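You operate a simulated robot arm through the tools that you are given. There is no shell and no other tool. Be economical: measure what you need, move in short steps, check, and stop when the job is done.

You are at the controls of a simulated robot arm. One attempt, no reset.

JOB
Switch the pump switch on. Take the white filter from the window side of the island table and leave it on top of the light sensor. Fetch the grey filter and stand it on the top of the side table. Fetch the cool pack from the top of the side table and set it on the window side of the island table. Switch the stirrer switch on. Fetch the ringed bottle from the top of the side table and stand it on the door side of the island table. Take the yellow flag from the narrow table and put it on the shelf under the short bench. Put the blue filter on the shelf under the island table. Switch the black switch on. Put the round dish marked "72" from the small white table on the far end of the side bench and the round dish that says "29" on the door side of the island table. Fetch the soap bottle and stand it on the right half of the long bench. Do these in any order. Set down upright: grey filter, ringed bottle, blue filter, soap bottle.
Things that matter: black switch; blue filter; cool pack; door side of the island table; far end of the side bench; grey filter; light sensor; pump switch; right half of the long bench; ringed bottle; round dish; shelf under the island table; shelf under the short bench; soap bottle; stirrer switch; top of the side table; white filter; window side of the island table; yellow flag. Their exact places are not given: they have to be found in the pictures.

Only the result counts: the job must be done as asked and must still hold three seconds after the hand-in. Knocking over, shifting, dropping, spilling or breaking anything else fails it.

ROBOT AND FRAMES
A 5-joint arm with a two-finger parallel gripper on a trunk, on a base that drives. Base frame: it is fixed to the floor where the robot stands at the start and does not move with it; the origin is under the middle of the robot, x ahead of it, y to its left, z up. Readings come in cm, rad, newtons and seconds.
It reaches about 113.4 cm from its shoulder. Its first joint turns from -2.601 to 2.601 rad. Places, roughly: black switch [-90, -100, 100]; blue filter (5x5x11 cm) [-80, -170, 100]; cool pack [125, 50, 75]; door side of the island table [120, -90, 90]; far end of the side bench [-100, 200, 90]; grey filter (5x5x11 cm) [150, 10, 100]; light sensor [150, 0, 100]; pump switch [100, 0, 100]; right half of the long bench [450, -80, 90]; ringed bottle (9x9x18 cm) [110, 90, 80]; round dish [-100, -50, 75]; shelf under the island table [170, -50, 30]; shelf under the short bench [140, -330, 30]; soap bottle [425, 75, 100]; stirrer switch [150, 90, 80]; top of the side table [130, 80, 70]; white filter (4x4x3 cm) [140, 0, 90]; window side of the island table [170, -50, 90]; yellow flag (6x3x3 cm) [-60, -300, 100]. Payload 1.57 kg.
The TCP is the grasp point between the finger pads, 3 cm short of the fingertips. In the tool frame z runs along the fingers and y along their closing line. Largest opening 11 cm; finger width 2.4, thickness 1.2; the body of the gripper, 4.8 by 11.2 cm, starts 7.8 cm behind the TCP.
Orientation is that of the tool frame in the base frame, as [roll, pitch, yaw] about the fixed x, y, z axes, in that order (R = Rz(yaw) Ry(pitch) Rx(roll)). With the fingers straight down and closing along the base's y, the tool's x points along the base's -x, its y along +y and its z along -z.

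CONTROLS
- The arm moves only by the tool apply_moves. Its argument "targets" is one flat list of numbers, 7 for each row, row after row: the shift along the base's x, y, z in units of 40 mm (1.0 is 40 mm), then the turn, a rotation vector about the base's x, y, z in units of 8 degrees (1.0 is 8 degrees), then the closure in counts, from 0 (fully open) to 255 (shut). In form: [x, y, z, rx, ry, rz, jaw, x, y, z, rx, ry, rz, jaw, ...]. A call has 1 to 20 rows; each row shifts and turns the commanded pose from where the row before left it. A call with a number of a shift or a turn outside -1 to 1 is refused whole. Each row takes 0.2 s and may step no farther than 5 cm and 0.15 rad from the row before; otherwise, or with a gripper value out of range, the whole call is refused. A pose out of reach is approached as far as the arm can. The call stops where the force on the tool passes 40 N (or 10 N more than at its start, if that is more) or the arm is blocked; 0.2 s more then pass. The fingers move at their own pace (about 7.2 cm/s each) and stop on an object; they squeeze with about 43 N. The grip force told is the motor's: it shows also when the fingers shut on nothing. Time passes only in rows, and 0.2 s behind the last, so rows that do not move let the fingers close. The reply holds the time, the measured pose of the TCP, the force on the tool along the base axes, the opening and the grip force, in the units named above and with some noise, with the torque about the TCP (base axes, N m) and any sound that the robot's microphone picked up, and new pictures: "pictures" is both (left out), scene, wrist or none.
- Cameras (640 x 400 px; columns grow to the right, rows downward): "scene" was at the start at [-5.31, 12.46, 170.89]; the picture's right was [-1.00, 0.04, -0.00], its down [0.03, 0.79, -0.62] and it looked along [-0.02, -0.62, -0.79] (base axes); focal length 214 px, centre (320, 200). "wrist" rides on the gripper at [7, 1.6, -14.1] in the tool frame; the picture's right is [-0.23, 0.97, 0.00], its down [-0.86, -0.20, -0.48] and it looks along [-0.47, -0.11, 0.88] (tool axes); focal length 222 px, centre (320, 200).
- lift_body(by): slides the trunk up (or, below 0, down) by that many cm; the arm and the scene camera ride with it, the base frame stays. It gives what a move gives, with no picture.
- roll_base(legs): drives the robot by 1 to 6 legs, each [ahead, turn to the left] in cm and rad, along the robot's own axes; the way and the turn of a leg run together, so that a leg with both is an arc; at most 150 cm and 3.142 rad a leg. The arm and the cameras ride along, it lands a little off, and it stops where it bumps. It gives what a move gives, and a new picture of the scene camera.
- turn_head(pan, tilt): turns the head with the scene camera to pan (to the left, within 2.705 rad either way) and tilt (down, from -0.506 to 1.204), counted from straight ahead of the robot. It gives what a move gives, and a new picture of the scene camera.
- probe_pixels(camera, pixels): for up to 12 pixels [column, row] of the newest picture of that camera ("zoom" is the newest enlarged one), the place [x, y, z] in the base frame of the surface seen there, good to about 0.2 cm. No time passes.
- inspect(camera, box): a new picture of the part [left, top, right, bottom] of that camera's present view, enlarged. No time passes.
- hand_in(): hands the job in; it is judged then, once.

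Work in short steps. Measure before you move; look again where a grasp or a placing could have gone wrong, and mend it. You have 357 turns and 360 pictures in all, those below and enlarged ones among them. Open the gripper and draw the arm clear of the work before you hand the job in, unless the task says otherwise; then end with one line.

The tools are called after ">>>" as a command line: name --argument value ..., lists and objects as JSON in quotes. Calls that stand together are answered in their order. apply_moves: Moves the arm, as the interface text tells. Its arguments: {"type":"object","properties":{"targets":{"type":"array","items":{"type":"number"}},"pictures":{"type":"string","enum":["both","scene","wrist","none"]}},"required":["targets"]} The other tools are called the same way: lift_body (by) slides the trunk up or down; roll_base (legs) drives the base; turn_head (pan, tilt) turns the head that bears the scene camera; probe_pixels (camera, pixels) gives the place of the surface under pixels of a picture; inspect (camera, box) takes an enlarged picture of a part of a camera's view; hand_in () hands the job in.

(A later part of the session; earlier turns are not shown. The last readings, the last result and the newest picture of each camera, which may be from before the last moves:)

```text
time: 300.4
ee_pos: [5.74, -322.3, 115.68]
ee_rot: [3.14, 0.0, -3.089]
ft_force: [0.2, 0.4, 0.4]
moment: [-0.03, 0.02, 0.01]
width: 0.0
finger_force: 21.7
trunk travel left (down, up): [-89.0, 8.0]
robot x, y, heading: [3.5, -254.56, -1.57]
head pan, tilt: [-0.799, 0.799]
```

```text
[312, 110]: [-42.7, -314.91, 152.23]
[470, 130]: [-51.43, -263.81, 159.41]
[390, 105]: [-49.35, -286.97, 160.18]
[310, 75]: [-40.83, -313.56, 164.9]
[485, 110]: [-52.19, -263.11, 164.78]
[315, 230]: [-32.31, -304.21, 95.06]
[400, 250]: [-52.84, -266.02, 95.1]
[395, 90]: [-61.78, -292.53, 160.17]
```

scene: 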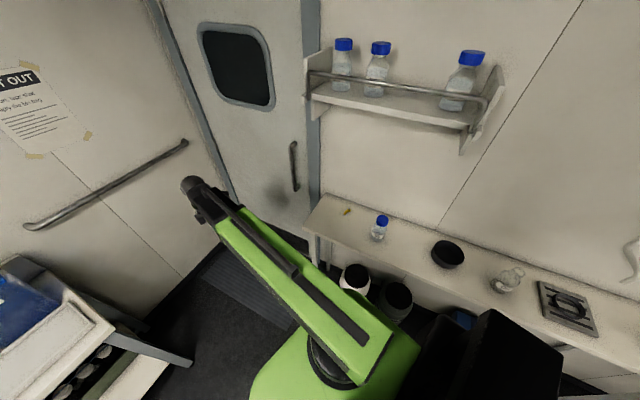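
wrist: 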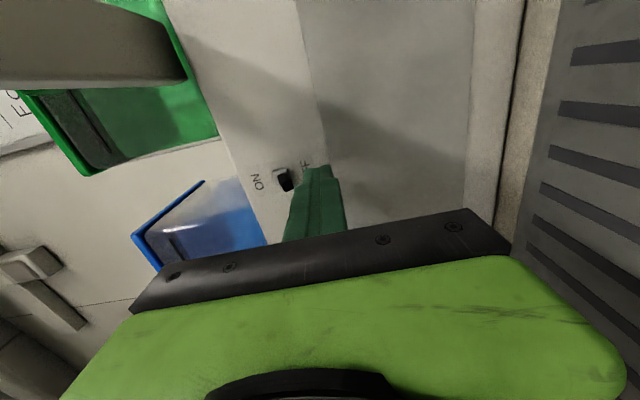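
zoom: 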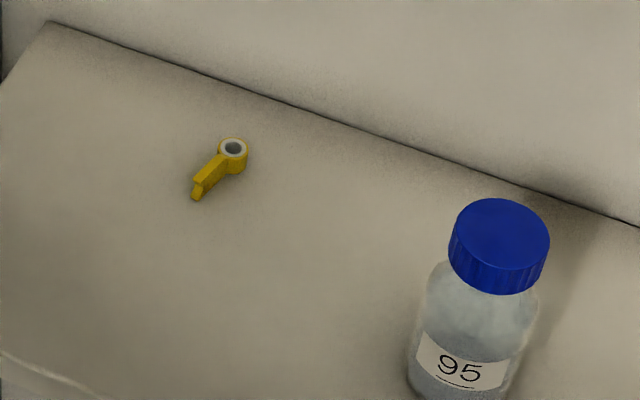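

Flag lies at ≈(-53,-300.2), z 95–97; overhead shelf bottom ≈152. I lower a little and move over the flag, opening the jaws.

>>> lift_body --by -6

>>> apply_moves --targets '[-0.98, 0.37, 0, 0, 0, 0, 0, -0.98, 0.37, 0, 0, 0, 0, 0, -0.98, 0.37, 0, 0, 0, 0, 0, -0.98, 0.37, 0, 0, 0, 0, 0, -0.98, 0.37, 0, 0, 0, 0, 0, -0.98, 0.37, 0, 0, 0, 0, 0, -0.98, 0.37, 0, 0, 0, 0, 0, -0.98, 0.37, 0, 0, 0, 0, 0, -0.98, 0.37, 0, 0, 0, 0, 0, -0.98, 0.37, 0, 0, 0, 0, 0, -0.98, 0.37, 0, 0, 0, 0, 0, -0.98, 0.37, 0, 0, 0, 0, 0, -0.98, 0.37, 0, 0, 0, 0, 0, -0.98, 0.37, 0, 0, 0, 0, 0, -0.98, 0.37, 0, 0, 0, 0, 0]'

```text
time: 301.4
ee_pos: [5.87, -322.52, 109.75]
ee_rot: [3.141, 0.0, -3.09]
ft_force: [-0.2, -0.9, -0.1]
moment: [0.0, 0.01, 0.01]
width: 0.0
finger_force: 21.1
trunk travel left (down, up): [-83.0, 14.0]
robot x, y, heading: [3.13, -254.23, -1.569]
head pan, tilt: [-0.799, 0.799]
```

```text
time: 304.6
ee_pos: [-53.13, -300.2, 109.63]
ee_rot: [3.141, 0.001, -3.09]
ft_force: [0.7, -0.5, 0.4]
moment: [0.0, -0.01, 0.03]
width: 11.01
finger_force: 0.1
trunk travel left (down, up): [-83.0, 14.0]
robot x, y, heading: [3.25, -254.82, -1.571]
head pan, tilt: [-0.799, 0.799]
```

scene: 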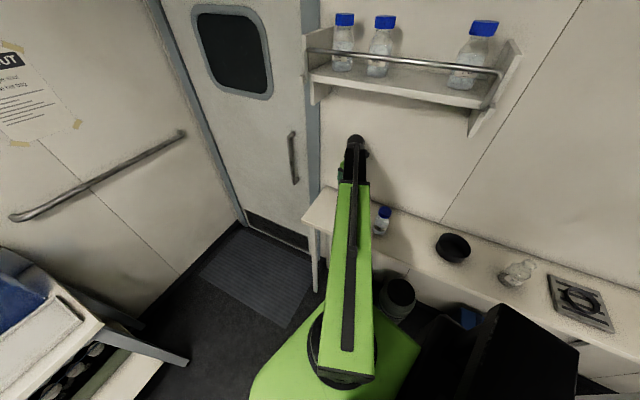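
wrist: 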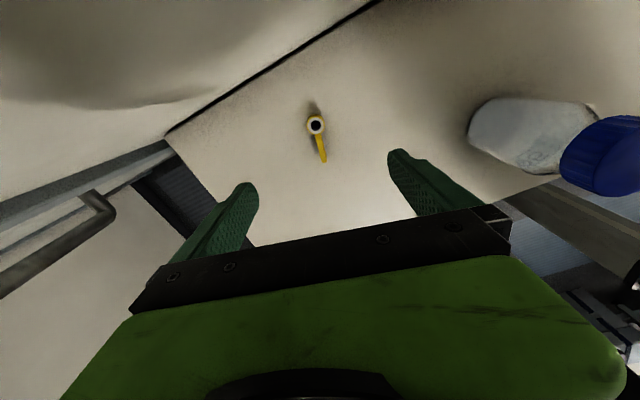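

I measure ring and tail in the wrist view.

>>> inspect --camera "wrist" --box '[272, 100, 368, 160]'

>>> probe_pixels --camera "zoom" --pixels '[[295, 165], [295, 110], [295, 225], [235, 170], [350, 170], [325, 300], [340, 395], [320, 260]]'

```text
6.67 times, centred on (320, 130) of wrist
```

zoom: 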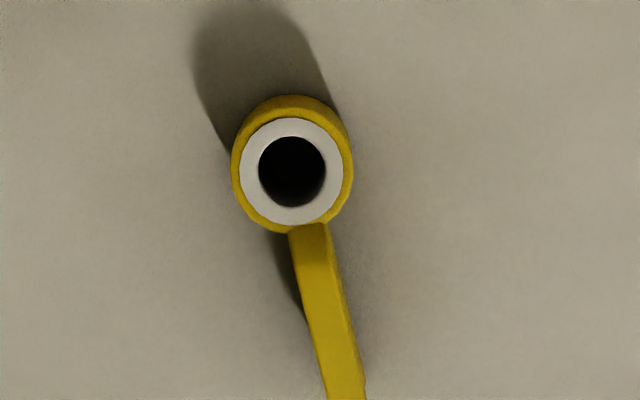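

```text
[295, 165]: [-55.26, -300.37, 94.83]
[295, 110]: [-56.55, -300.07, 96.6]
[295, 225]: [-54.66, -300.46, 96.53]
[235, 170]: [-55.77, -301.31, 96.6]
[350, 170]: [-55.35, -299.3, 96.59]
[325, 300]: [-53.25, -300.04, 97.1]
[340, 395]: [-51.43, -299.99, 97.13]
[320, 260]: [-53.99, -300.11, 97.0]
```

I grip the flat vane: TCP at (-52.8,-300.1), z≈98.4.

>>> apply_moves --targets '[0.08, 0.03, 0, 0, 0, 0, 0]' --pictures "none"

>>> lift_body --by -11.3

>>> apply_moves --targets '[0, 0, 0, 0, 0, 0, 255, 0, 0, 0, 0, 0, 0, 255, 0, 0, 0, 0, 0, 0, 255, 0, 0, 0, 0, 0, 0, 255, 0, 0, 0, 0, 0, 0, 255, 0, 0, 0, 0, 0, 0, 255]' --pictures "wrist"

```text
time: 305.1
ee_pos: [-52.68, -300.09, 109.68]
ee_rot: [-3.141, 0.0, -3.088]
ft_force: [-0.1, -0.4, 0.5]
moment: [0.04, -0.03, 0.02]
width: 11.0
finger_force: 0.1
trunk travel left (down, up): [-83.0, 14.0]
robot x, y, heading: [2.9, -254.32, -1.572]
head pan, tilt: [-0.799, 0.799]
```

```text
time: 306.5
ee_pos: [-52.6, -300.12, 98.36]
ee_rot: [3.141, 0.0, -3.09]
ft_force: [0.4, 0.0, 0.4]
moment: [0.02, 0.01, -0.01]
width: 10.97
finger_force: 0.0
trunk travel left (down, up): [-71.7, 25.3]
robot x, y, heading: [2.91, -254.38, -1.568]
head pan, tilt: [-0.799, 0.799]
```

```text
time: 307.9
ee_pos: [-52.62, -300.04, 98.39]
ee_rot: [3.142, -0.002, -3.088]
ft_force: [0.0, -0.8, 0.0]
moment: [0.01, 0.01, -0.02]
width: 0.44
finger_force: 24.6
trunk travel left (down, up): [-71.7, 25.3]
robot x, y, heading: [3.13, -254.39, -1.568]
head pan, tilt: [-0.799, 0.799]
```

wrist: 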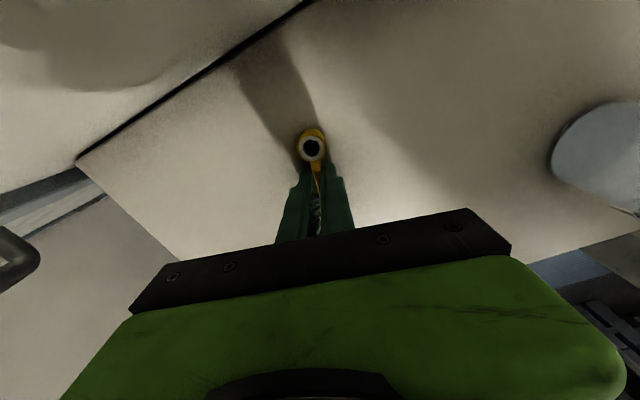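

It holds the vane (0.44 cm). I lift 10 and check.

>>> lift_body --by 10

>>> apply_moves --targets '[0.98, -0.37, 0, 0, 0, 0, 255, 0.98, -0.37, 0, 0, 0, 0, 255, 0.98, -0.37, 0, 0, 0, 0, 255, 0.98, -0.37, 0, 0, 0, 0, 255, 0.98, -0.37, 0, 0, 0, 0, 255, 0.98, -0.37, 0, 0, 0, 0, 255, 0.98, -0.37, 0, 0, 0, 0, 255, 0.98, -0.37, 0, 0, 0, 0, 255, 0.98, -0.37, 0, 0, 0, 0, 255, 0.98, -0.37, 0, 0, 0, 0, 255, 0.98, -0.37, 0, 0, 0, 0, 255, 0.98, -0.37, 0, 0, 0, 0, 255, 0.98, -0.37, 0, 0, 0, 0, 255, 0.98, -0.37, 0, 0, 0, 0, 255]'

```text
time: 309.2
ee_pos: [-52.6, -300.09, 108.41]
ee_rot: [3.142, 0.0, -3.089]
ft_force: [-0.3, 0.2, -0.1]
moment: [0.02, -0.03, 0.03]
width: 0.47
finger_force: 25.0
trunk travel left (down, up): [-81.7, 15.3]
robot x, y, heading: [3.16, -254.55, -1.571]
head pan, tilt: [-0.799, 0.799]
```

```text
time: 312.2
ee_pos: [2.05, -320.93, 108.39]
ee_rot: [-3.141, 0.0, -3.089]
ft_force: [0.4, -0.5, -0.2]
moment: [-0.01, 0.0, -0.01]
width: 0.44
finger_force: 25.4
trunk travel left (down, up): [-81.7, 15.3]
robot x, y, heading: [3.21, -254.62, -1.572]
head pan, tilt: [-0.799, 0.799]
```

scene: 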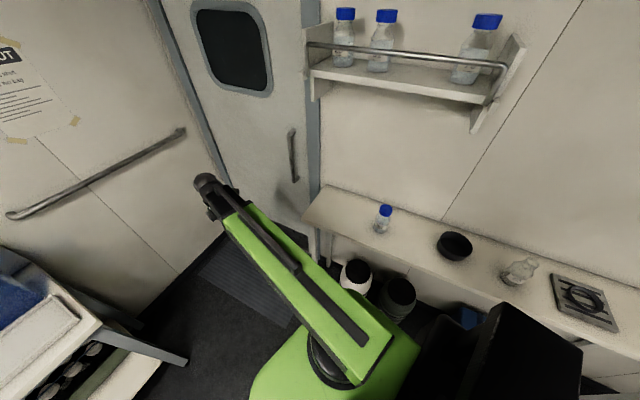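
wrist: 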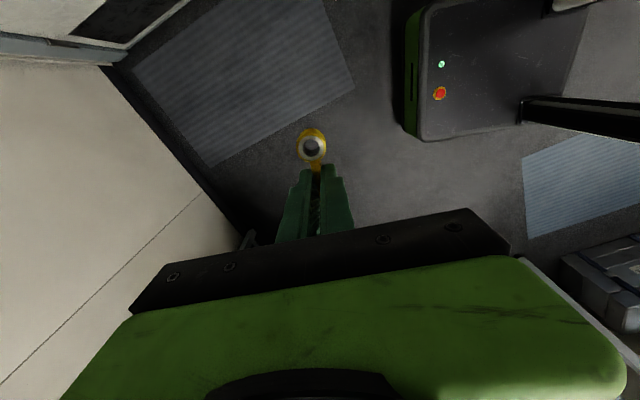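

Flag held. The wrist view shows the robot's own base; I probe its footprint.

>>> probe_pixels --camera "wrist" --pixels '[[412, 100], [420, 135], [520, 130], [430, 10], [440, 92], [580, 20], [410, 30], [500, 60]]'

>>> turn_head --pan 1.57 --tilt 0.8

>>> probe_pixels --camera "scene" --pixels '[[280, 300], [270, 230], [270, 260], [400, 300], [420, 250], [380, 240], [330, 200], [320, 170], [450, 320], [240, 200]]'

```text
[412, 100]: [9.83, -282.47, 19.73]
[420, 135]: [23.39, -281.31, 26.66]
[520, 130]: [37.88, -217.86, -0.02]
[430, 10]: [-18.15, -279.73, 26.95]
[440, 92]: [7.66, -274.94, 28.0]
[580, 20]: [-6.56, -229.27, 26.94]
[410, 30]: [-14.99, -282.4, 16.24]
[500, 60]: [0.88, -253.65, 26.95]
```

```text
time: 314.4
ee_pos: [2.17, -320.85, 108.32]
ee_rot: [3.14, 0.001, -3.089]
ft_force: [0.5, -0.2, -0.2]
moment: [0.02, 0.0, -0.01]
width: 0.43
finger_force: 24.8
trunk travel left (down, up): [-81.7, 15.3]
robot x, y, heading: [3.19, -254.53, -1.57]
head pan, tilt: [1.571, 0.799]
```

scene: 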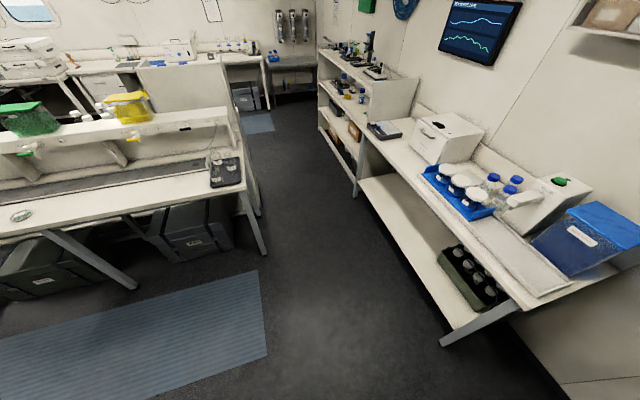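

```text
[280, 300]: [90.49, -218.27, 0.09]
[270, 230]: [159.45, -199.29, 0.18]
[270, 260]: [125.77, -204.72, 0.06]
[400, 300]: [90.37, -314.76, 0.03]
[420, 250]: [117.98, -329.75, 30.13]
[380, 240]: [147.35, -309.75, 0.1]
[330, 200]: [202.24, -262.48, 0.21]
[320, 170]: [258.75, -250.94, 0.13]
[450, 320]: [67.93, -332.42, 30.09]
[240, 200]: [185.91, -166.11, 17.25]
```

Base is ±28 by ±21 cm. I turn left and drive along the lane in front of the short bench.

>>> roll_base --legs '[[0, 1.571], [115, 0]]'

>>> lift_body --by -60

>>> turn_head --pan -1.2 --tilt 0.5

```text
time: 324.0
ee_pos: [183.91, -255.14, 108.45]
ee_rot: [3.14, 0.0, -1.508]
ft_force: [-0.5, -0.5, -0.2]
moment: [-0.01, 0.0, 0.0]
width: 0.42
finger_force: 25.1
trunk travel left (down, up): [-81.7, 15.3]
robot x, y, heading: [117.53, -254.84, 0.016]
head pan, tilt: [1.571, 0.799]
```

scene: 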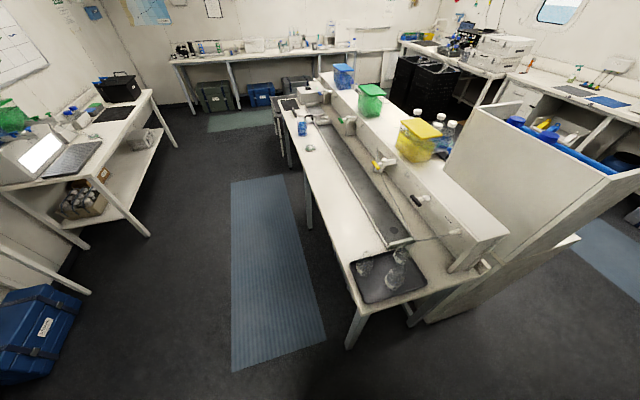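

```text
refused: -60 is not a number from -40 to 40
```

```text
time: 326.5
ee_pos: [183.88, -255.04, 108.41]
ee_rot: [-3.141, 0.001, -1.508]
ft_force: [-0.3, -0.3, -0.4]
moment: [0.0, -0.02, -0.01]
width: 0.44
finger_force: 25.4
trunk travel left (down, up): [-81.7, 15.3]
robot x, y, heading: [117.31, -254.46, 0.014]
head pan, tilt: [-1.201, 0.499]
```

scene: 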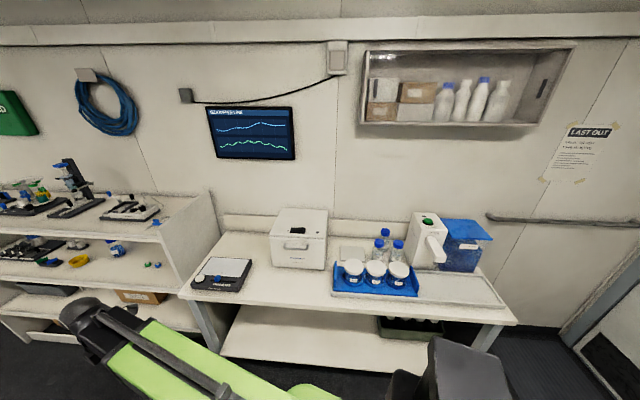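

I lower in two steps to TCP ≈46 and then turn toward the shelf.

>>> lift_body --by -40

>>> lift_body --by -22

>>> roll_base --legs '[[0, -1.3]]'

>>> turn_head --pan 0 --tilt 0.6

>>> apply_moves --targets '[0, 0, 0, 0, 0, 0, 255]' --pictures "wrist"

```text
time: 330.3
ee_pos: [183.89, -255.16, 68.34]
ee_rot: [3.141, 0.001, -1.507]
ft_force: [0.1, 0.3, -0.6]
moment: [0.01, 0.01, -0.01]
width: 0.47
finger_force: 24.8
trunk travel left (down, up): [-41.7, 55.3]
robot x, y, heading: [117.35, -254.58, 0.016]
head pan, tilt: [-1.201, 0.499]
```

```text
time: 332.6
ee_pos: [183.83, -255.04, 46.38]
ee_rot: [3.141, 0.0, -1.51]
ft_force: [0.1, -0.7, 0.2]
moment: [-0.01, -0.02, -0.01]
width: 0.46
finger_force: 25.0
trunk travel left (down, up): [-19.7, 77.3]
robot x, y, heading: [117.23, -254.67, 0.013]
head pan, tilt: [-1.201, 0.499]
```

```text
time: 336.2
ee_pos: [136.42, -318.41, 46.36]
ee_rot: [3.14, 0.002, -2.783]
ft_force: [-0.3, -0.8, -0.7]
moment: [0.04, -0.02, -0.02]
width: 0.47
finger_force: 25.2
trunk travel left (down, up): [-19.7, 77.3]
robot x, y, heading: [114.02, -255.92, -1.249]
head pan, tilt: [-1.201, 0.499]
```

scene: 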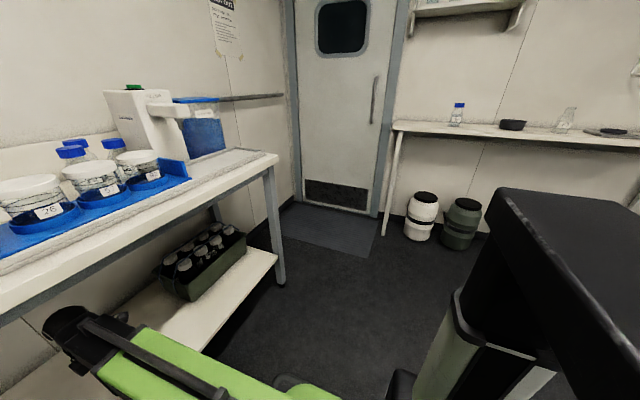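

```text
time: 337.6
ee_pos: [136.53, -318.4, 46.36]
ee_rot: [3.141, 0.001, -2.784]
ft_force: [0.0, 0.4, -0.1]
moment: [-0.01, 0.02, 0.04]
width: 0.46
finger_force: 24.9
trunk travel left (down, up): [-19.7, 77.3]
robot x, y, heading: [113.9, -255.94, -1.247]
head pan, tilt: [0.0, 0.6]
```

scene: 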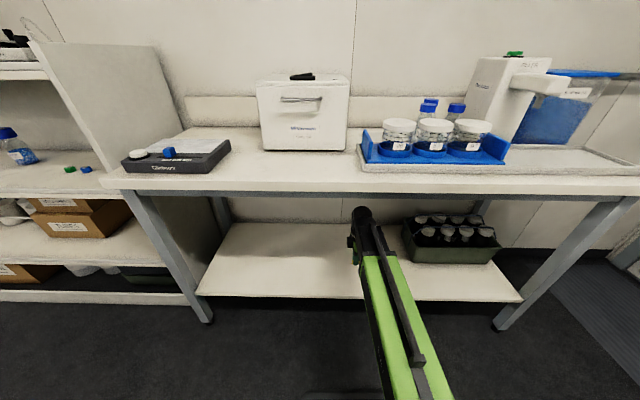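

```text
time: 338.0
ee_pos: [136.39, -318.46, 46.36]
ee_rot: [3.141, 0.0, -2.782]
ft_force: [-1.0, 0.2, -0.2]
moment: [-0.01, 0.03, -0.02]
width: 0.45
finger_force: 24.8
trunk travel left (down, up): [-19.7, 77.3]
robot x, y, heading: [114.06, -255.75, -1.248]
head pan, tilt: [0.0, 0.6]
```

wrist: 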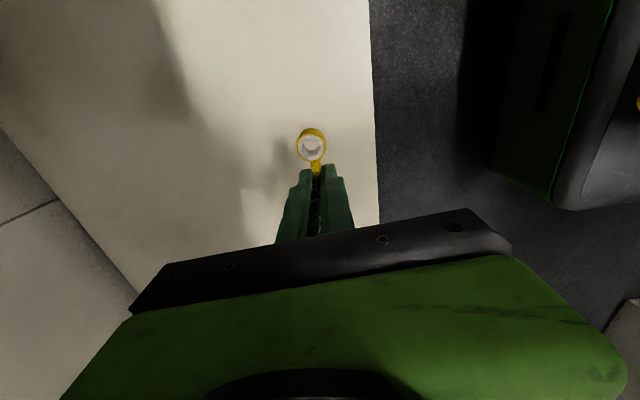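

Above the shelf already. I extend 8 cm further in, lower to TCP 33.6 and release.

>>> apply_moves --targets '[0.28, -0.95, 0, 0, 0, 0, 255, 0.28, -0.95, 0, 0, 0, 0, 255]' --pictures "none"

>>> lift_body --by -12.75

>>> apply_moves --targets '[0, 0, 0, 0, 0, 0, 180, 0, 0, 0, 0, 0, 0, 120, 0, 0, 0, 0, 0, 0, 120]' --pictures "wrist"

>>> lift_body --by 14

>>> apply_moves --targets '[-0.28, 0.95, 0, 0, 0, 0, 120, -0.28, 0.95, 0, 0, 0, 0, 120, -0.28, 0.95, 0, 0, 0, 0, 120]'

```text
time: 338.6
ee_pos: [138.8, -326.37, 46.33]
ee_rot: [3.141, 0.001, -2.784]
ft_force: [0.1, -0.3, -0.3]
moment: [0.01, -0.02, 0.01]
width: 0.45
finger_force: 24.9
trunk travel left (down, up): [-19.7, 77.3]
robot x, y, heading: [114.07, -255.71, -1.245]
head pan, tilt: [0.0, 0.6]
```

```text
time: 340.1
ee_pos: [138.82, -326.36, 33.6]
ee_rot: [-3.141, 0.0, -2.783]
ft_force: [-0.7, -0.1, 0.1]
moment: [0.0, 0.0, 0.0]
width: 0.46
finger_force: 25.5
trunk travel left (down, up): [-6.9, 90.1]
robot x, y, heading: [114.0, -255.75, -1.249]
head pan, tilt: [0.0, 0.6]
```

```text
time: 340.9
ee_pos: [138.72, -326.29, 33.57]
ee_rot: [3.141, -0.001, -2.784]
ft_force: [0.1, -0.3, 0.5]
moment: [-0.04, -0.03, 0.01]
width: 5.81
finger_force: 0.0
trunk travel left (down, up): [-6.9, 90.1]
robot x, y, heading: [114.46, -255.68, -1.25]
head pan, tilt: [0.0, 0.6]
```

wrist: 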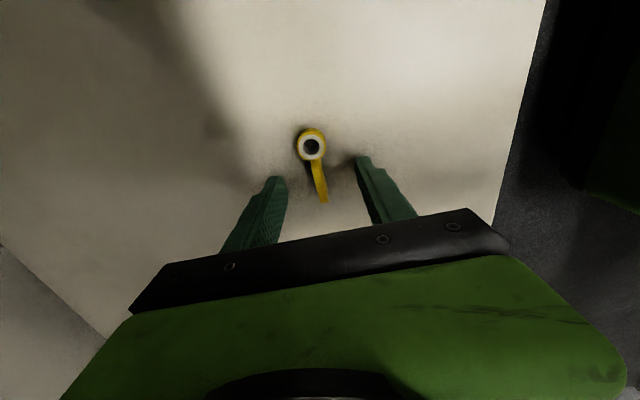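

```text
time: 342.6
ee_pos: [138.75, -326.32, 47.64]
ee_rot: [3.141, 0.0, -2.783]
ft_force: [-0.1, 0.1, -0.8]
moment: [0.01, 0.05, 0.0]
width: 5.84
finger_force: 0.1
trunk travel left (down, up): [-20.9, 76.1]
robot x, y, heading: [114.22, -255.94, -1.247]
head pan, tilt: [0.0, 0.6]
```

```text
time: 343.4
ee_pos: [135.72, -315.09, 47.53]
ee_rot: [3.141, 0.0, -2.783]
ft_force: [0.7, 0.0, -0.9]
moment: [0.0, -0.01, 0.0]
width: 5.8
finger_force: 0.1
trunk travel left (down, up): [-20.9, 76.1]
robot x, y, heading: [114.05, -255.78, -1.249]
head pan, tilt: [0.0, 0.6]
```

scene: 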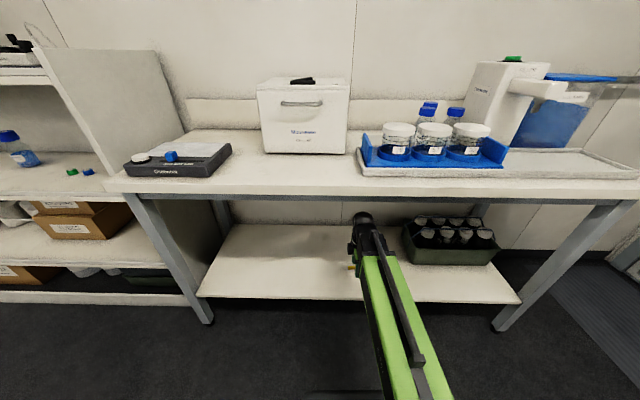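
wrist: 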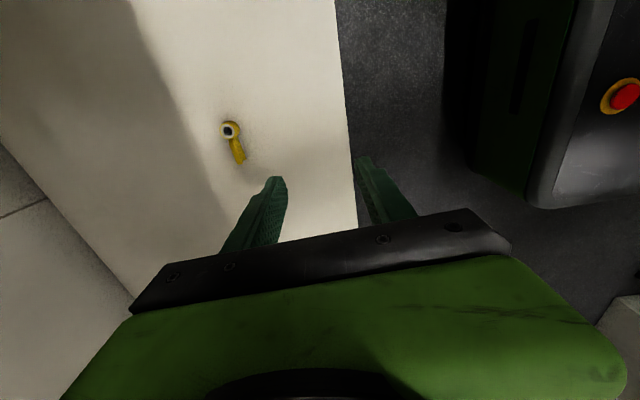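

The flag lies on the shelf. I turn right away from the bench at this height, then raise and drive to the blue filter.

>>> roll_base --legs '[[0, -1.9]]'

>>> lift_body --by 40

>>> lift_body --by 28

>>> roll_base --legs '[[0, -0.54], [143, 0]]'

>>> turn_head --pan 0.2 --tilt 0.8

```text
time: 348.4
ee_pos: [50.58, -256.42, 47.66]
ee_rot: [3.141, 0.001, 1.591]
ft_force: [1.1, 0.5, -0.1]
moment: [-0.04, 0.01, 0.0]
width: 5.79
finger_force: 0.0
trunk travel left (down, up): [-20.9, 76.1]
robot x, y, heading: [113.89, -250.02, 3.116]
head pan, tilt: [0.0, 0.6]
```

scene: 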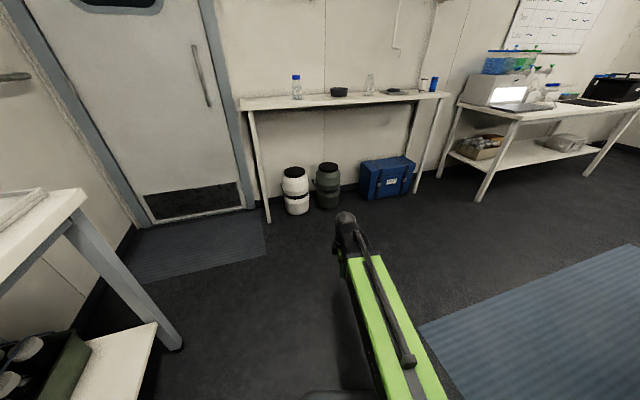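

```text
time: 352.2
ee_pos: [50.53, -256.4, 87.54]
ee_rot: [-3.141, 0.002, 1.593]
ft_force: [0.4, 0.2, 0.4]
moment: [0.01, -0.01, -0.01]
width: 5.81
finger_force: 0.1
trunk travel left (down, up): [-60.9, 36.1]
robot x, y, heading: [113.68, -250.15, 3.117]
head pan, tilt: [0.0, 0.6]
```

```text
time: 355.1
ee_pos: [50.57, -256.5, 115.55]
ee_rot: [-3.141, 0.001, 1.592]
ft_force: [1.1, 0.3, -0.3]
moment: [-0.01, -0.01, 0.02]
width: 5.83
finger_force: 0.1
trunk travel left (down, up): [-88.9, 8.1]
robot x, y, heading: [113.74, -249.57, 3.121]
head pan, tilt: [0.0, 0.6]
```

```text
time: 363.7
ee_pos: [-62.9, -143.21, 115.57]
ee_rot: [-3.141, 0.0, 1.025]
ft_force: [0.5, 0.0, -0.1]
moment: [-0.01, -0.02, 0.0]
width: 5.8
finger_force: 0.1
trunk travel left (down, up): [-88.9, 8.1]
robot x, y, heading: [-5.85, -171.55, 2.554]
head pan, tilt: [0.0, 0.6]
```

scene: 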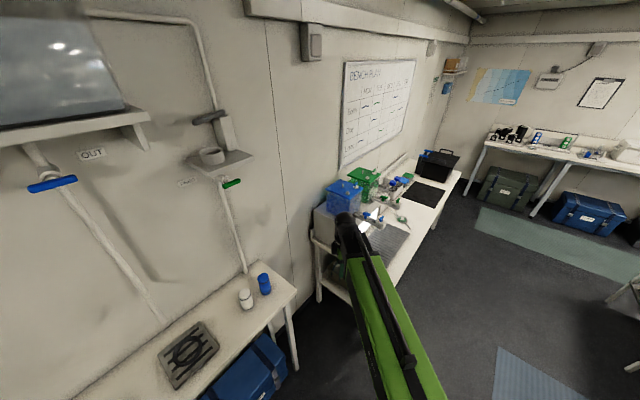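

```text
time: 364.4
ee_pos: [-62.77, -143.32, 115.58]
ee_rot: [-3.141, 0.0, 1.026]
ft_force: [-0.5, -0.3, 0.1]
moment: [-0.01, -0.04, -0.03]
width: 5.84
finger_force: 0.1
trunk travel left (down, up): [-88.9, 8.1]
robot x, y, heading: [-5.9, -171.58, 2.547]
head pan, tilt: [0.201, 0.799]
```

scene: 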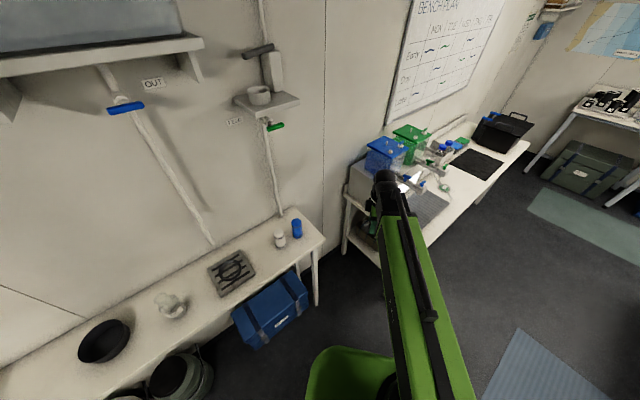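

I probe the filter and the wall fixtures above it.

>>> probe_pixels --camera "scene" --pixels '[[296, 220], [296, 230], [302, 228], [291, 228], [280, 240], [265, 103], [275, 127], [260, 50], [270, 170], [298, 100], [320, 240]]'

>>> inspect --camera "scene" --box '[220, 20, 380, 120]'

```text
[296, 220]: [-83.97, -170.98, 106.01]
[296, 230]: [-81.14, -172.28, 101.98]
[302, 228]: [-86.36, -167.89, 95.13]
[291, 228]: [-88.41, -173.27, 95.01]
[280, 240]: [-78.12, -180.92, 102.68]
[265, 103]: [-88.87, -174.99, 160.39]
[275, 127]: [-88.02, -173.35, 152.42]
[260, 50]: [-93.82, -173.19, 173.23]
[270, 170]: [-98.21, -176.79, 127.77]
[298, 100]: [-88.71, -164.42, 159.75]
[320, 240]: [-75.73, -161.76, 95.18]
```

```text
4.00 times, centred on (300, 70) of scene
```

zoom: 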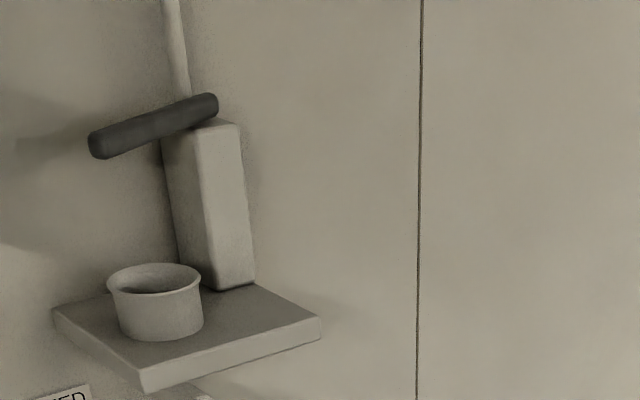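

Filter at (-84,-171), top 106; wall shelf above ends ≈152. I move above it at TCP 111 with the hand spun so the fingers avoid the white neighbour.

>>> lift_body --by -4.3

>>> apply_moves --targets '[-0.66, -0.865, 0, 0, 0, 0.91, 60, -0.66, -0.865, 0, 0, 0, 0.91, 60, -0.66, -0.865, 0, 0, 0, 0.91, 60, -0.66, -0.865, 0, 0, 0, 0.91, 60, -0.66, -0.865, 0, 0, 0, 0.91, 60, -0.66, -0.865, 0, 0, 0, 0.91, 60, -0.66, -0.865, 0, 0, 0, 0.91, 60, -0.66, -0.865, 0, 0, 0, 0.91, 60]'

```text
time: 365.3
ee_pos: [-62.86, -143.23, 111.41]
ee_rot: [-3.141, 0.0, 1.026]
ft_force: [-0.4, 0.6, -0.9]
moment: [0.03, 0.01, -0.02]
width: 5.81
finger_force: 0.1
trunk travel left (down, up): [-84.6, 12.4]
robot x, y, heading: [-5.88, -171.37, 2.553]
head pan, tilt: [0.201, 0.799]
```

```text
time: 367.1
ee_pos: [-84.12, -171.07, 111.31]
ee_rot: [-3.141, 0.0, 2.044]
ft_force: [0.3, -0.1, -0.1]
moment: [-0.02, 0.02, 0.02]
width: 8.4
finger_force: 0.1
trunk travel left (down, up): [-84.6, 12.4]
robot x, y, heading: [-5.91, -171.39, 2.548]
head pan, tilt: [0.201, 0.799]
```

scene: 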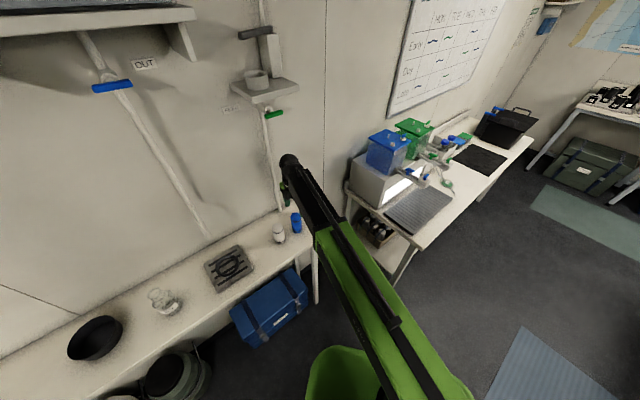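
wrist: 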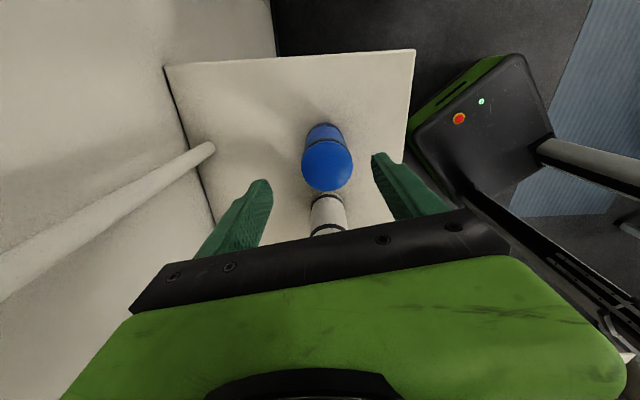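

I probe the filter's top rim in the wrist view.

>>> probe_pixels --camera "wrist" --pixels '[[328, 165], [304, 165], [351, 160], [328, 143], [328, 188], [328, 210], [200, 160]]'

```text
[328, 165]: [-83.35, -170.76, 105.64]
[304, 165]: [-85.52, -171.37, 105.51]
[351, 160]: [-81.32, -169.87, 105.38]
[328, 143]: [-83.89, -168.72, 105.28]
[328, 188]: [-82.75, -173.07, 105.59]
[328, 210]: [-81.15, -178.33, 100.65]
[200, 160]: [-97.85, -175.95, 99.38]
```

I shift (+0.7,+0.3), lower to TCP 102 and grip.

>>> apply_moves --targets '[0.18, 0.07, 0, 0, 0, 0, 60]' --pictures "none"

>>> lift_body --by -9.3

>>> apply_moves --targets '[0, 0, 0, 0, 0, 0, 255, 0, 0, 0, 0, 0, 0, 255, 0, 0, 0, 0, 0, 0, 255, 0, 0, 0, 0, 0, 0, 255]' --pictures "wrist"

```text
time: 367.5
ee_pos: [-83.27, -170.72, 111.3]
ee_rot: [-3.139, -0.001, 2.043]
ft_force: [0.6, -0.8, -0.2]
moment: [-0.07, -0.02, 0.01]
width: 8.4
finger_force: 0.1
trunk travel left (down, up): [-84.6, 12.4]
robot x, y, heading: [-6.07, -171.73, 2.552]
head pan, tilt: [0.201, 0.799]
```

```text
time: 368.8
ee_pos: [-83.28, -170.7, 102.08]
ee_rot: [-3.141, -0.001, 2.043]
ft_force: [0.6, -0.1, -0.4]
moment: [-0.02, -0.01, -0.01]
width: 8.42
finger_force: 0.1
trunk travel left (down, up): [-75.3, 21.7]
robot x, y, heading: [-5.92, -171.18, 2.558]
head pan, tilt: [0.201, 0.799]
```

```text
time: 369.8
ee_pos: [-83.14, -170.65, 102.0]
ee_rot: [-3.141, -0.001, 2.043]
ft_force: [0.3, 0.2, -0.3]
moment: [0.03, 0.06, 0.01]
width: 4.86
finger_force: 42.9
trunk travel left (down, up): [-75.3, 21.7]
robot x, y, heading: [-5.84, -171.51, 2.558]
head pan, tilt: [0.201, 0.799]
```

wrist: 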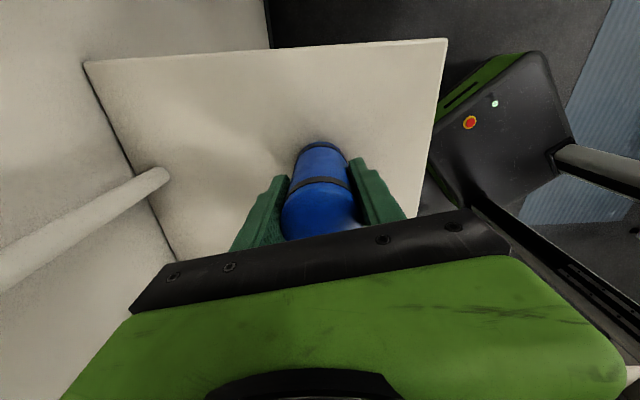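

Gripped. I lift 9, retract from under the wall shelf, raise fully, then drive toward the lane by the short bench.

>>> lift_body --by 9

>>> apply_moves --targets '[1, 0, 0, 0, 0, 0, 255, 1, 0, 0, 0, 0, 0, 255, 1, 0, 0, 0, 0, 0, 255, 1, 0, 0, 0, 0, 0, 255, 0.7, 0, 0, 0, 0, 0, 255]' --pictures "none"

>>> lift_body --by 10

>>> roll_base --legs '[[0, 3.063], [135, 0], [0, 0.667]]'

>>> turn_head --pan 0 --tilt 0.7

```text
time: 371.0
ee_pos: [-83.2, -170.62, 111.0]
ee_rot: [-3.141, 0.0, 2.043]
ft_force: [-0.2, 0.5, -1.7]
moment: [0.01, 0.03, -0.01]
width: 4.87
finger_force: 43.0
trunk travel left (down, up): [-84.3, 12.7]
robot x, y, heading: [-5.86, -171.46, 2.556]
head pan, tilt: [0.201, 0.799]
```

```text
time: 372.2
ee_pos: [-64.22, -170.59, 111.07]
ee_rot: [3.141, -0.001, 2.041]
ft_force: [0.4, -0.1, -1.3]
moment: [0.02, -0.02, 0.02]
width: 4.88
finger_force: 43.5
trunk travel left (down, up): [-84.3, 12.7]
robot x, y, heading: [-5.83, -171.17, 2.553]
head pan, tilt: [0.201, 0.799]
```

```text
time: 373.6
ee_pos: [-64.4, -170.62, 121.08]
ee_rot: [-3.141, 0.0, 2.04]
ft_force: [-0.1, -0.8, -1.2]
moment: [0.01, -0.01, 0.0]
width: 4.88
finger_force: 42.8
trunk travel left (down, up): [-94.3, 2.7]
robot x, y, heading: [-6.25, -171.53, 2.558]
head pan, tilt: [0.201, 0.799]
```

```text
time: 380.1
ee_pos: [51.56, -190.16, 120.84]
ee_rot: [3.104, 0.024, -1.394]
ft_force: [-0.2, -0.9, -1.3]
moment: [0.01, 0.05, -0.03]
width: 4.86
finger_force: 42.8
trunk travel left (down, up): [-94.3, 2.7]
robot x, y, heading: [0.46, -166.95, -0.852]
head pan, tilt: [0.201, 0.799]
stopped in leg 1: the robot was blocked; the commanded pose is now the measured one
```

scene: 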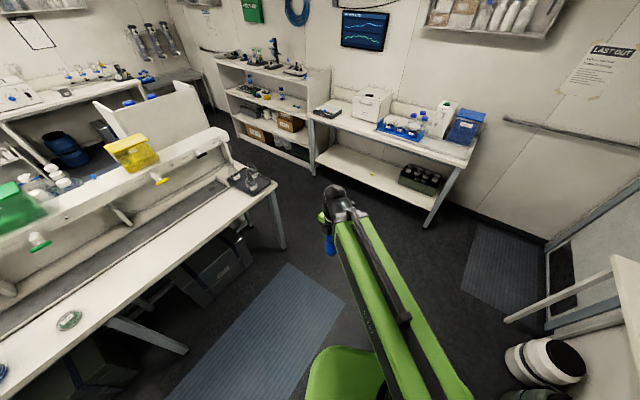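

```text
time: 380.8
ee_pos: [51.46, -189.61, 120.98]
ee_rot: [3.108, 0.02, -1.39]
ft_force: [0.0, 0.5, -1.0]
moment: [0.0, 0.03, 0.0]
width: 4.84
finger_force: 43.2
trunk travel left (down, up): [-94.3, 2.7]
robot x, y, heading: [0.13, -167.13, -0.852]
head pan, tilt: [0.0, 0.7]
```

scene: 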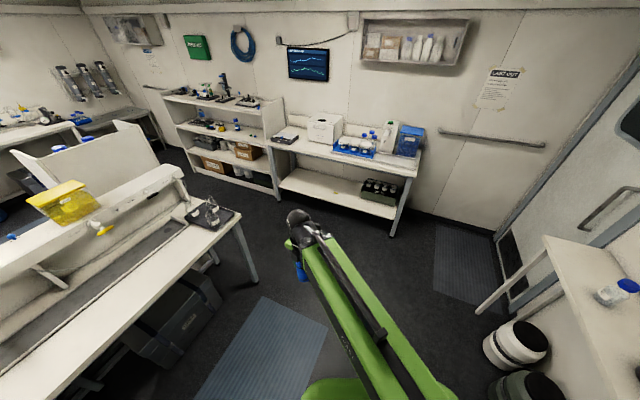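

Blocked again near the end of the turn. I look behind to see what touches.

>>> turn_head --pan 2.7 --tilt 1.0

>>> turn_head --pan -2.7 --tilt 1.0

```text
time: 383.2
ee_pos: [51.4, -189.69, 121.09]
ee_rot: [3.106, 0.024, -1.39]
ft_force: [0.5, -0.3, -0.6]
moment: [0.03, 0.0, -0.01]
width: 4.86
finger_force: 42.7
trunk travel left (down, up): [-94.3, 2.7]
robot x, y, heading: [-0.03, -167.2, -0.852]
head pan, tilt: [2.7, 1.0]
```

scene: 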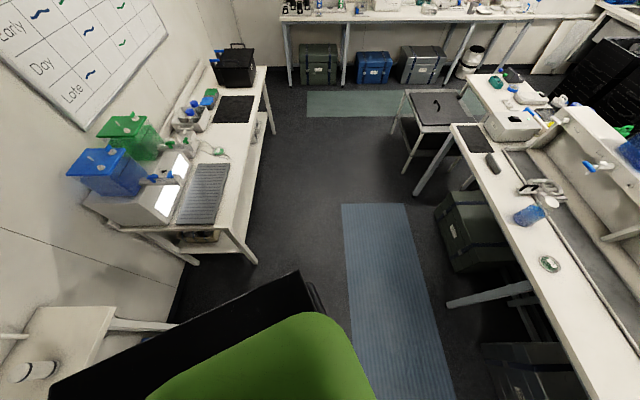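

```text
time: 387.4
ee_pos: [51.39, -189.8, 121.05]
ee_rot: [3.107, 0.024, -1.392]
ft_force: [0.6, -0.4, -0.8]
moment: [0.0, 0.03, -0.05]
width: 4.89
finger_force: 43.3
trunk travel left (down, up): [-94.3, 2.7]
robot x, y, heading: [0.44, -167.18, -0.851]
head pan, tilt: [-2.7, 1.0]
```

scene: 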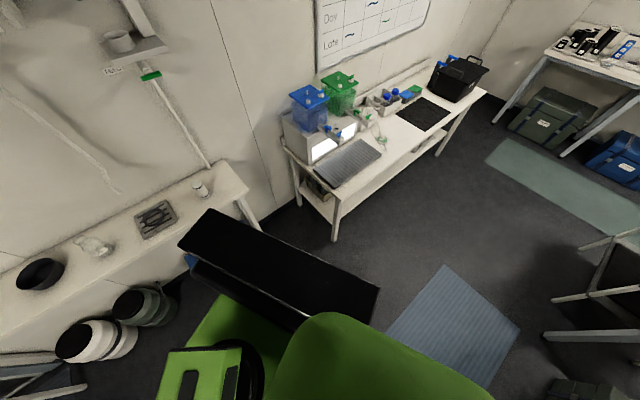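

I check the hand and the filter with the wrist camera.

>>> apply_moves --targets '[0, 0, 0, 0, 0, 0, 255]' --pictures "wrist"

>>> turn_head --pan -1.6 --tilt 1.1

>>> turn_head --pan 1.6 --tilt 1.1

```text
time: 387.8
ee_pos: [51.41, -189.72, 120.98]
ee_rot: [3.106, 0.021, -1.39]
ft_force: [0.3, -0.1, -0.8]
moment: [-0.01, 0.0, 0.0]
width: 4.86
finger_force: 43.4
trunk travel left (down, up): [-94.3, 2.7]
robot x, y, heading: [-0.1, -166.87, -0.849]
head pan, tilt: [-2.7, 1.0]
```

wrist: 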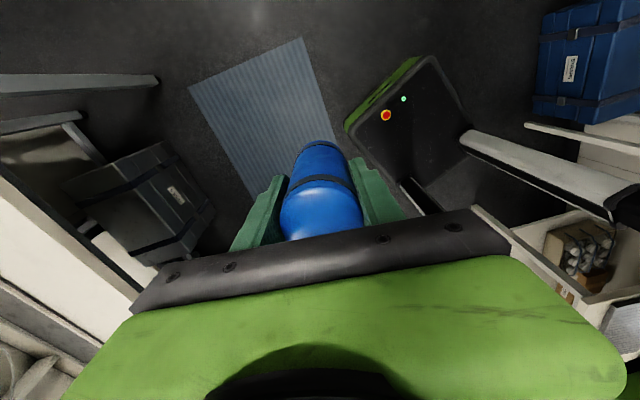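

```text
time: 389.1
ee_pos: [51.41, -189.65, 120.97]
ee_rot: [3.106, 0.023, -1.392]
ft_force: [0.1, -0.3, -1.7]
moment: [-0.02, 0.02, -0.01]
width: 4.87
finger_force: 43.1
trunk travel left (down, up): [-94.3, 2.7]
robot x, y, heading: [0.25, -167.18, -0.85]
head pan, tilt: [-1.6, 1.1]
```

scene: 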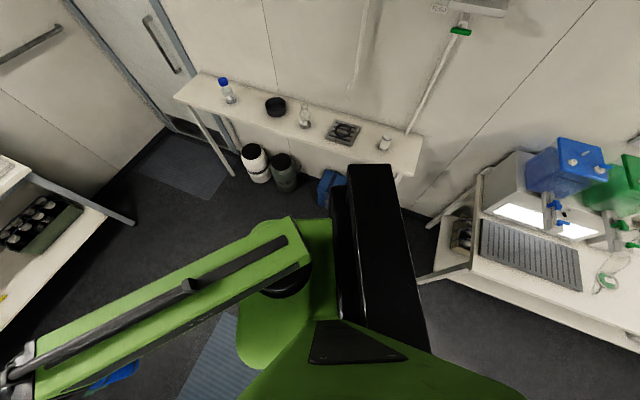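

```text
time: 391.9
ee_pos: [51.33, -189.72, 120.98]
ee_rot: [3.107, 0.022, -1.392]
ft_force: [0.2, 0.3, -0.3]
moment: [-0.01, -0.01, 0.0]
width: 4.89
finger_force: 43.0
trunk travel left (down, up): [-94.3, 2.7]
robot x, y, heading: [0.3, -167.4, -0.851]
head pan, tilt: [1.6, 1.1]
```

scene: 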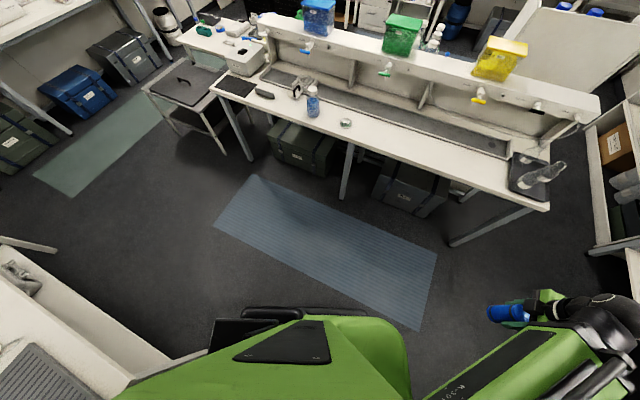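

I probe the base, mast and table shelf in the wrist view to learn the true clearances.

>>> probe_pixels --camera "wrist" --pixels '[[345, 125], [430, 58], [465, 125], [420, 200], [440, 80], [470, 145], [550, 175], [510, 235], [575, 230], [540, 60], [480, 220], [530, 130]]'

```text
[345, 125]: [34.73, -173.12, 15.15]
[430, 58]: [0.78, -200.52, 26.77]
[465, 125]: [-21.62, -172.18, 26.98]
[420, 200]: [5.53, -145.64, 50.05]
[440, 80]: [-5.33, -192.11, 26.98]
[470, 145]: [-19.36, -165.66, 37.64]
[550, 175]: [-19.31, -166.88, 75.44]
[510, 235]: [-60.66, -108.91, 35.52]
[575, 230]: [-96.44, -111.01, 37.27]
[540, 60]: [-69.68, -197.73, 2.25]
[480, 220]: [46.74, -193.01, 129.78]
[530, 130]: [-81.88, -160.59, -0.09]
```

No contact is visible. I restore the hand to vertical and drive straight ahead toward (72,-250).

>>> apply_moves --targets '[0, 0, 0, -0.11, -0.27, 0, 255]' --pictures "none"

>>> roll_base --legs '[[112, 0]]'

```text
time: 392.3
ee_pos: [52.25, -189.99, 121.12]
ee_rot: [3.138, 0.002, -1.391]
ft_force: [0.5, -0.4, -1.4]
moment: [0.01, 0.01, 0.0]
width: 4.88
finger_force: 43.1
out of reach, approached as far as the arm can: row 1
trunk travel left (down, up): [-94.3, 2.7]
robot x, y, heading: [0.53, -167.4, -0.848]
head pan, tilt: [1.6, 1.1]
```

```text
time: 397.9
ee_pos: [124.51, -274.38, 121.0]
ee_rot: [3.137, 0.002, -1.404]
ft_force: [-0.1, -0.3, -1.1]
moment: [-0.02, 0.0, -0.03]
width: 4.86
finger_force: 43.1
trunk travel left (down, up): [-94.3, 2.7]
robot x, y, heading: [73.15, -250.94, -0.861]
head pan, tilt: [1.6, 1.1]
```

scene: 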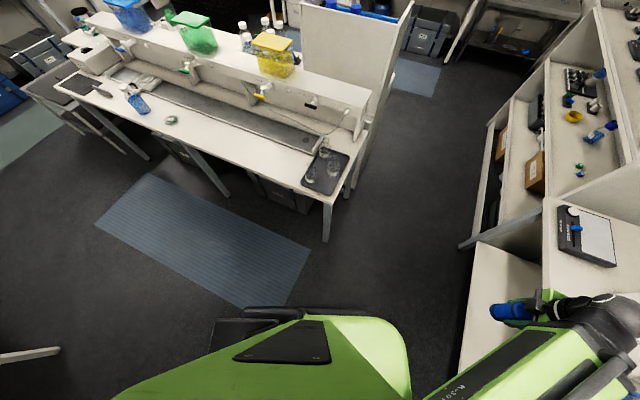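

I probe the passage at the island's far end.

>>> probe_pixels --camera "scene" --pixels '[[326, 240], [360, 180], [375, 120], [465, 245], [485, 140], [400, 60], [420, 100], [400, 220], [450, 60], [440, 160], [410, 20], [360, 210]]'

```text
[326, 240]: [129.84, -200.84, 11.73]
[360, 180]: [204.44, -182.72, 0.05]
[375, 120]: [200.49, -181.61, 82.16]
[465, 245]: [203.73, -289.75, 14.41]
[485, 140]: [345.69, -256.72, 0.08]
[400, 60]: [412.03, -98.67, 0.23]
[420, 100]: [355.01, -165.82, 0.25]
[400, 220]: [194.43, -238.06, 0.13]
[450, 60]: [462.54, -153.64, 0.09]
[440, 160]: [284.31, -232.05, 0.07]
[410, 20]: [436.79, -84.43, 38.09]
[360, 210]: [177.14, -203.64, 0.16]
```

I turn toward the passage first, re-centre the arm ahead, then drive through.

>>> roll_base --legs '[[0, 0.978]]'

>>> turn_head --pan 0.2 --tilt 0.7

```text
time: 400.8
ee_pos: [122.04, -220.62, 120.87]
ee_rot: [3.115, 0.016, -0.435]
ft_force: [0.0, 0.8, -0.7]
moment: [-0.05, 0.03, 0.03]
width: 4.88
finger_force: 43.2
trunk travel left (down, up): [-94.3, 2.7]
robot x, y, heading: [72.17, -247.31, 0.102]
head pan, tilt: [1.6, 1.1]
```

scene: 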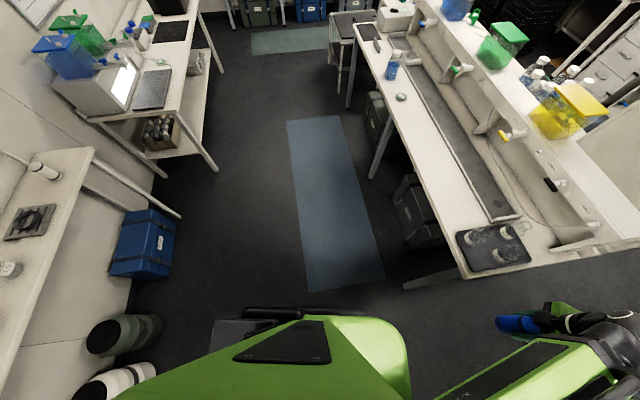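

```text
time: 402.3
ee_pos: [121.95, -220.99, 121.03]
ee_rot: [3.116, 0.016, -0.435]
ft_force: [-0.3, -1.2, -1.3]
moment: [0.0, -0.03, 0.01]
width: 4.87
finger_force: 42.9
trunk travel left (down, up): [-94.3, 2.7]
robot x, y, heading: [72.03, -246.84, 0.103]
head pan, tilt: [0.201, 0.7]
```

scene: 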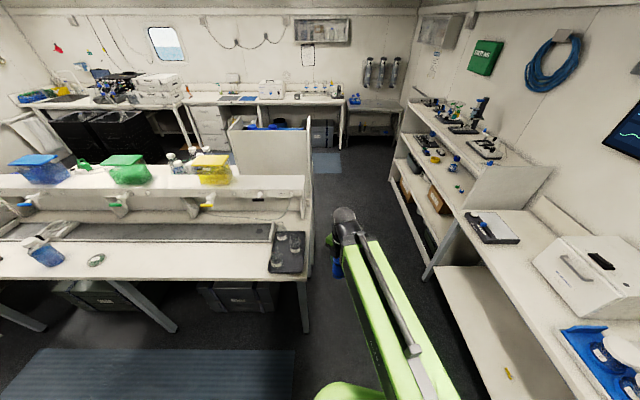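

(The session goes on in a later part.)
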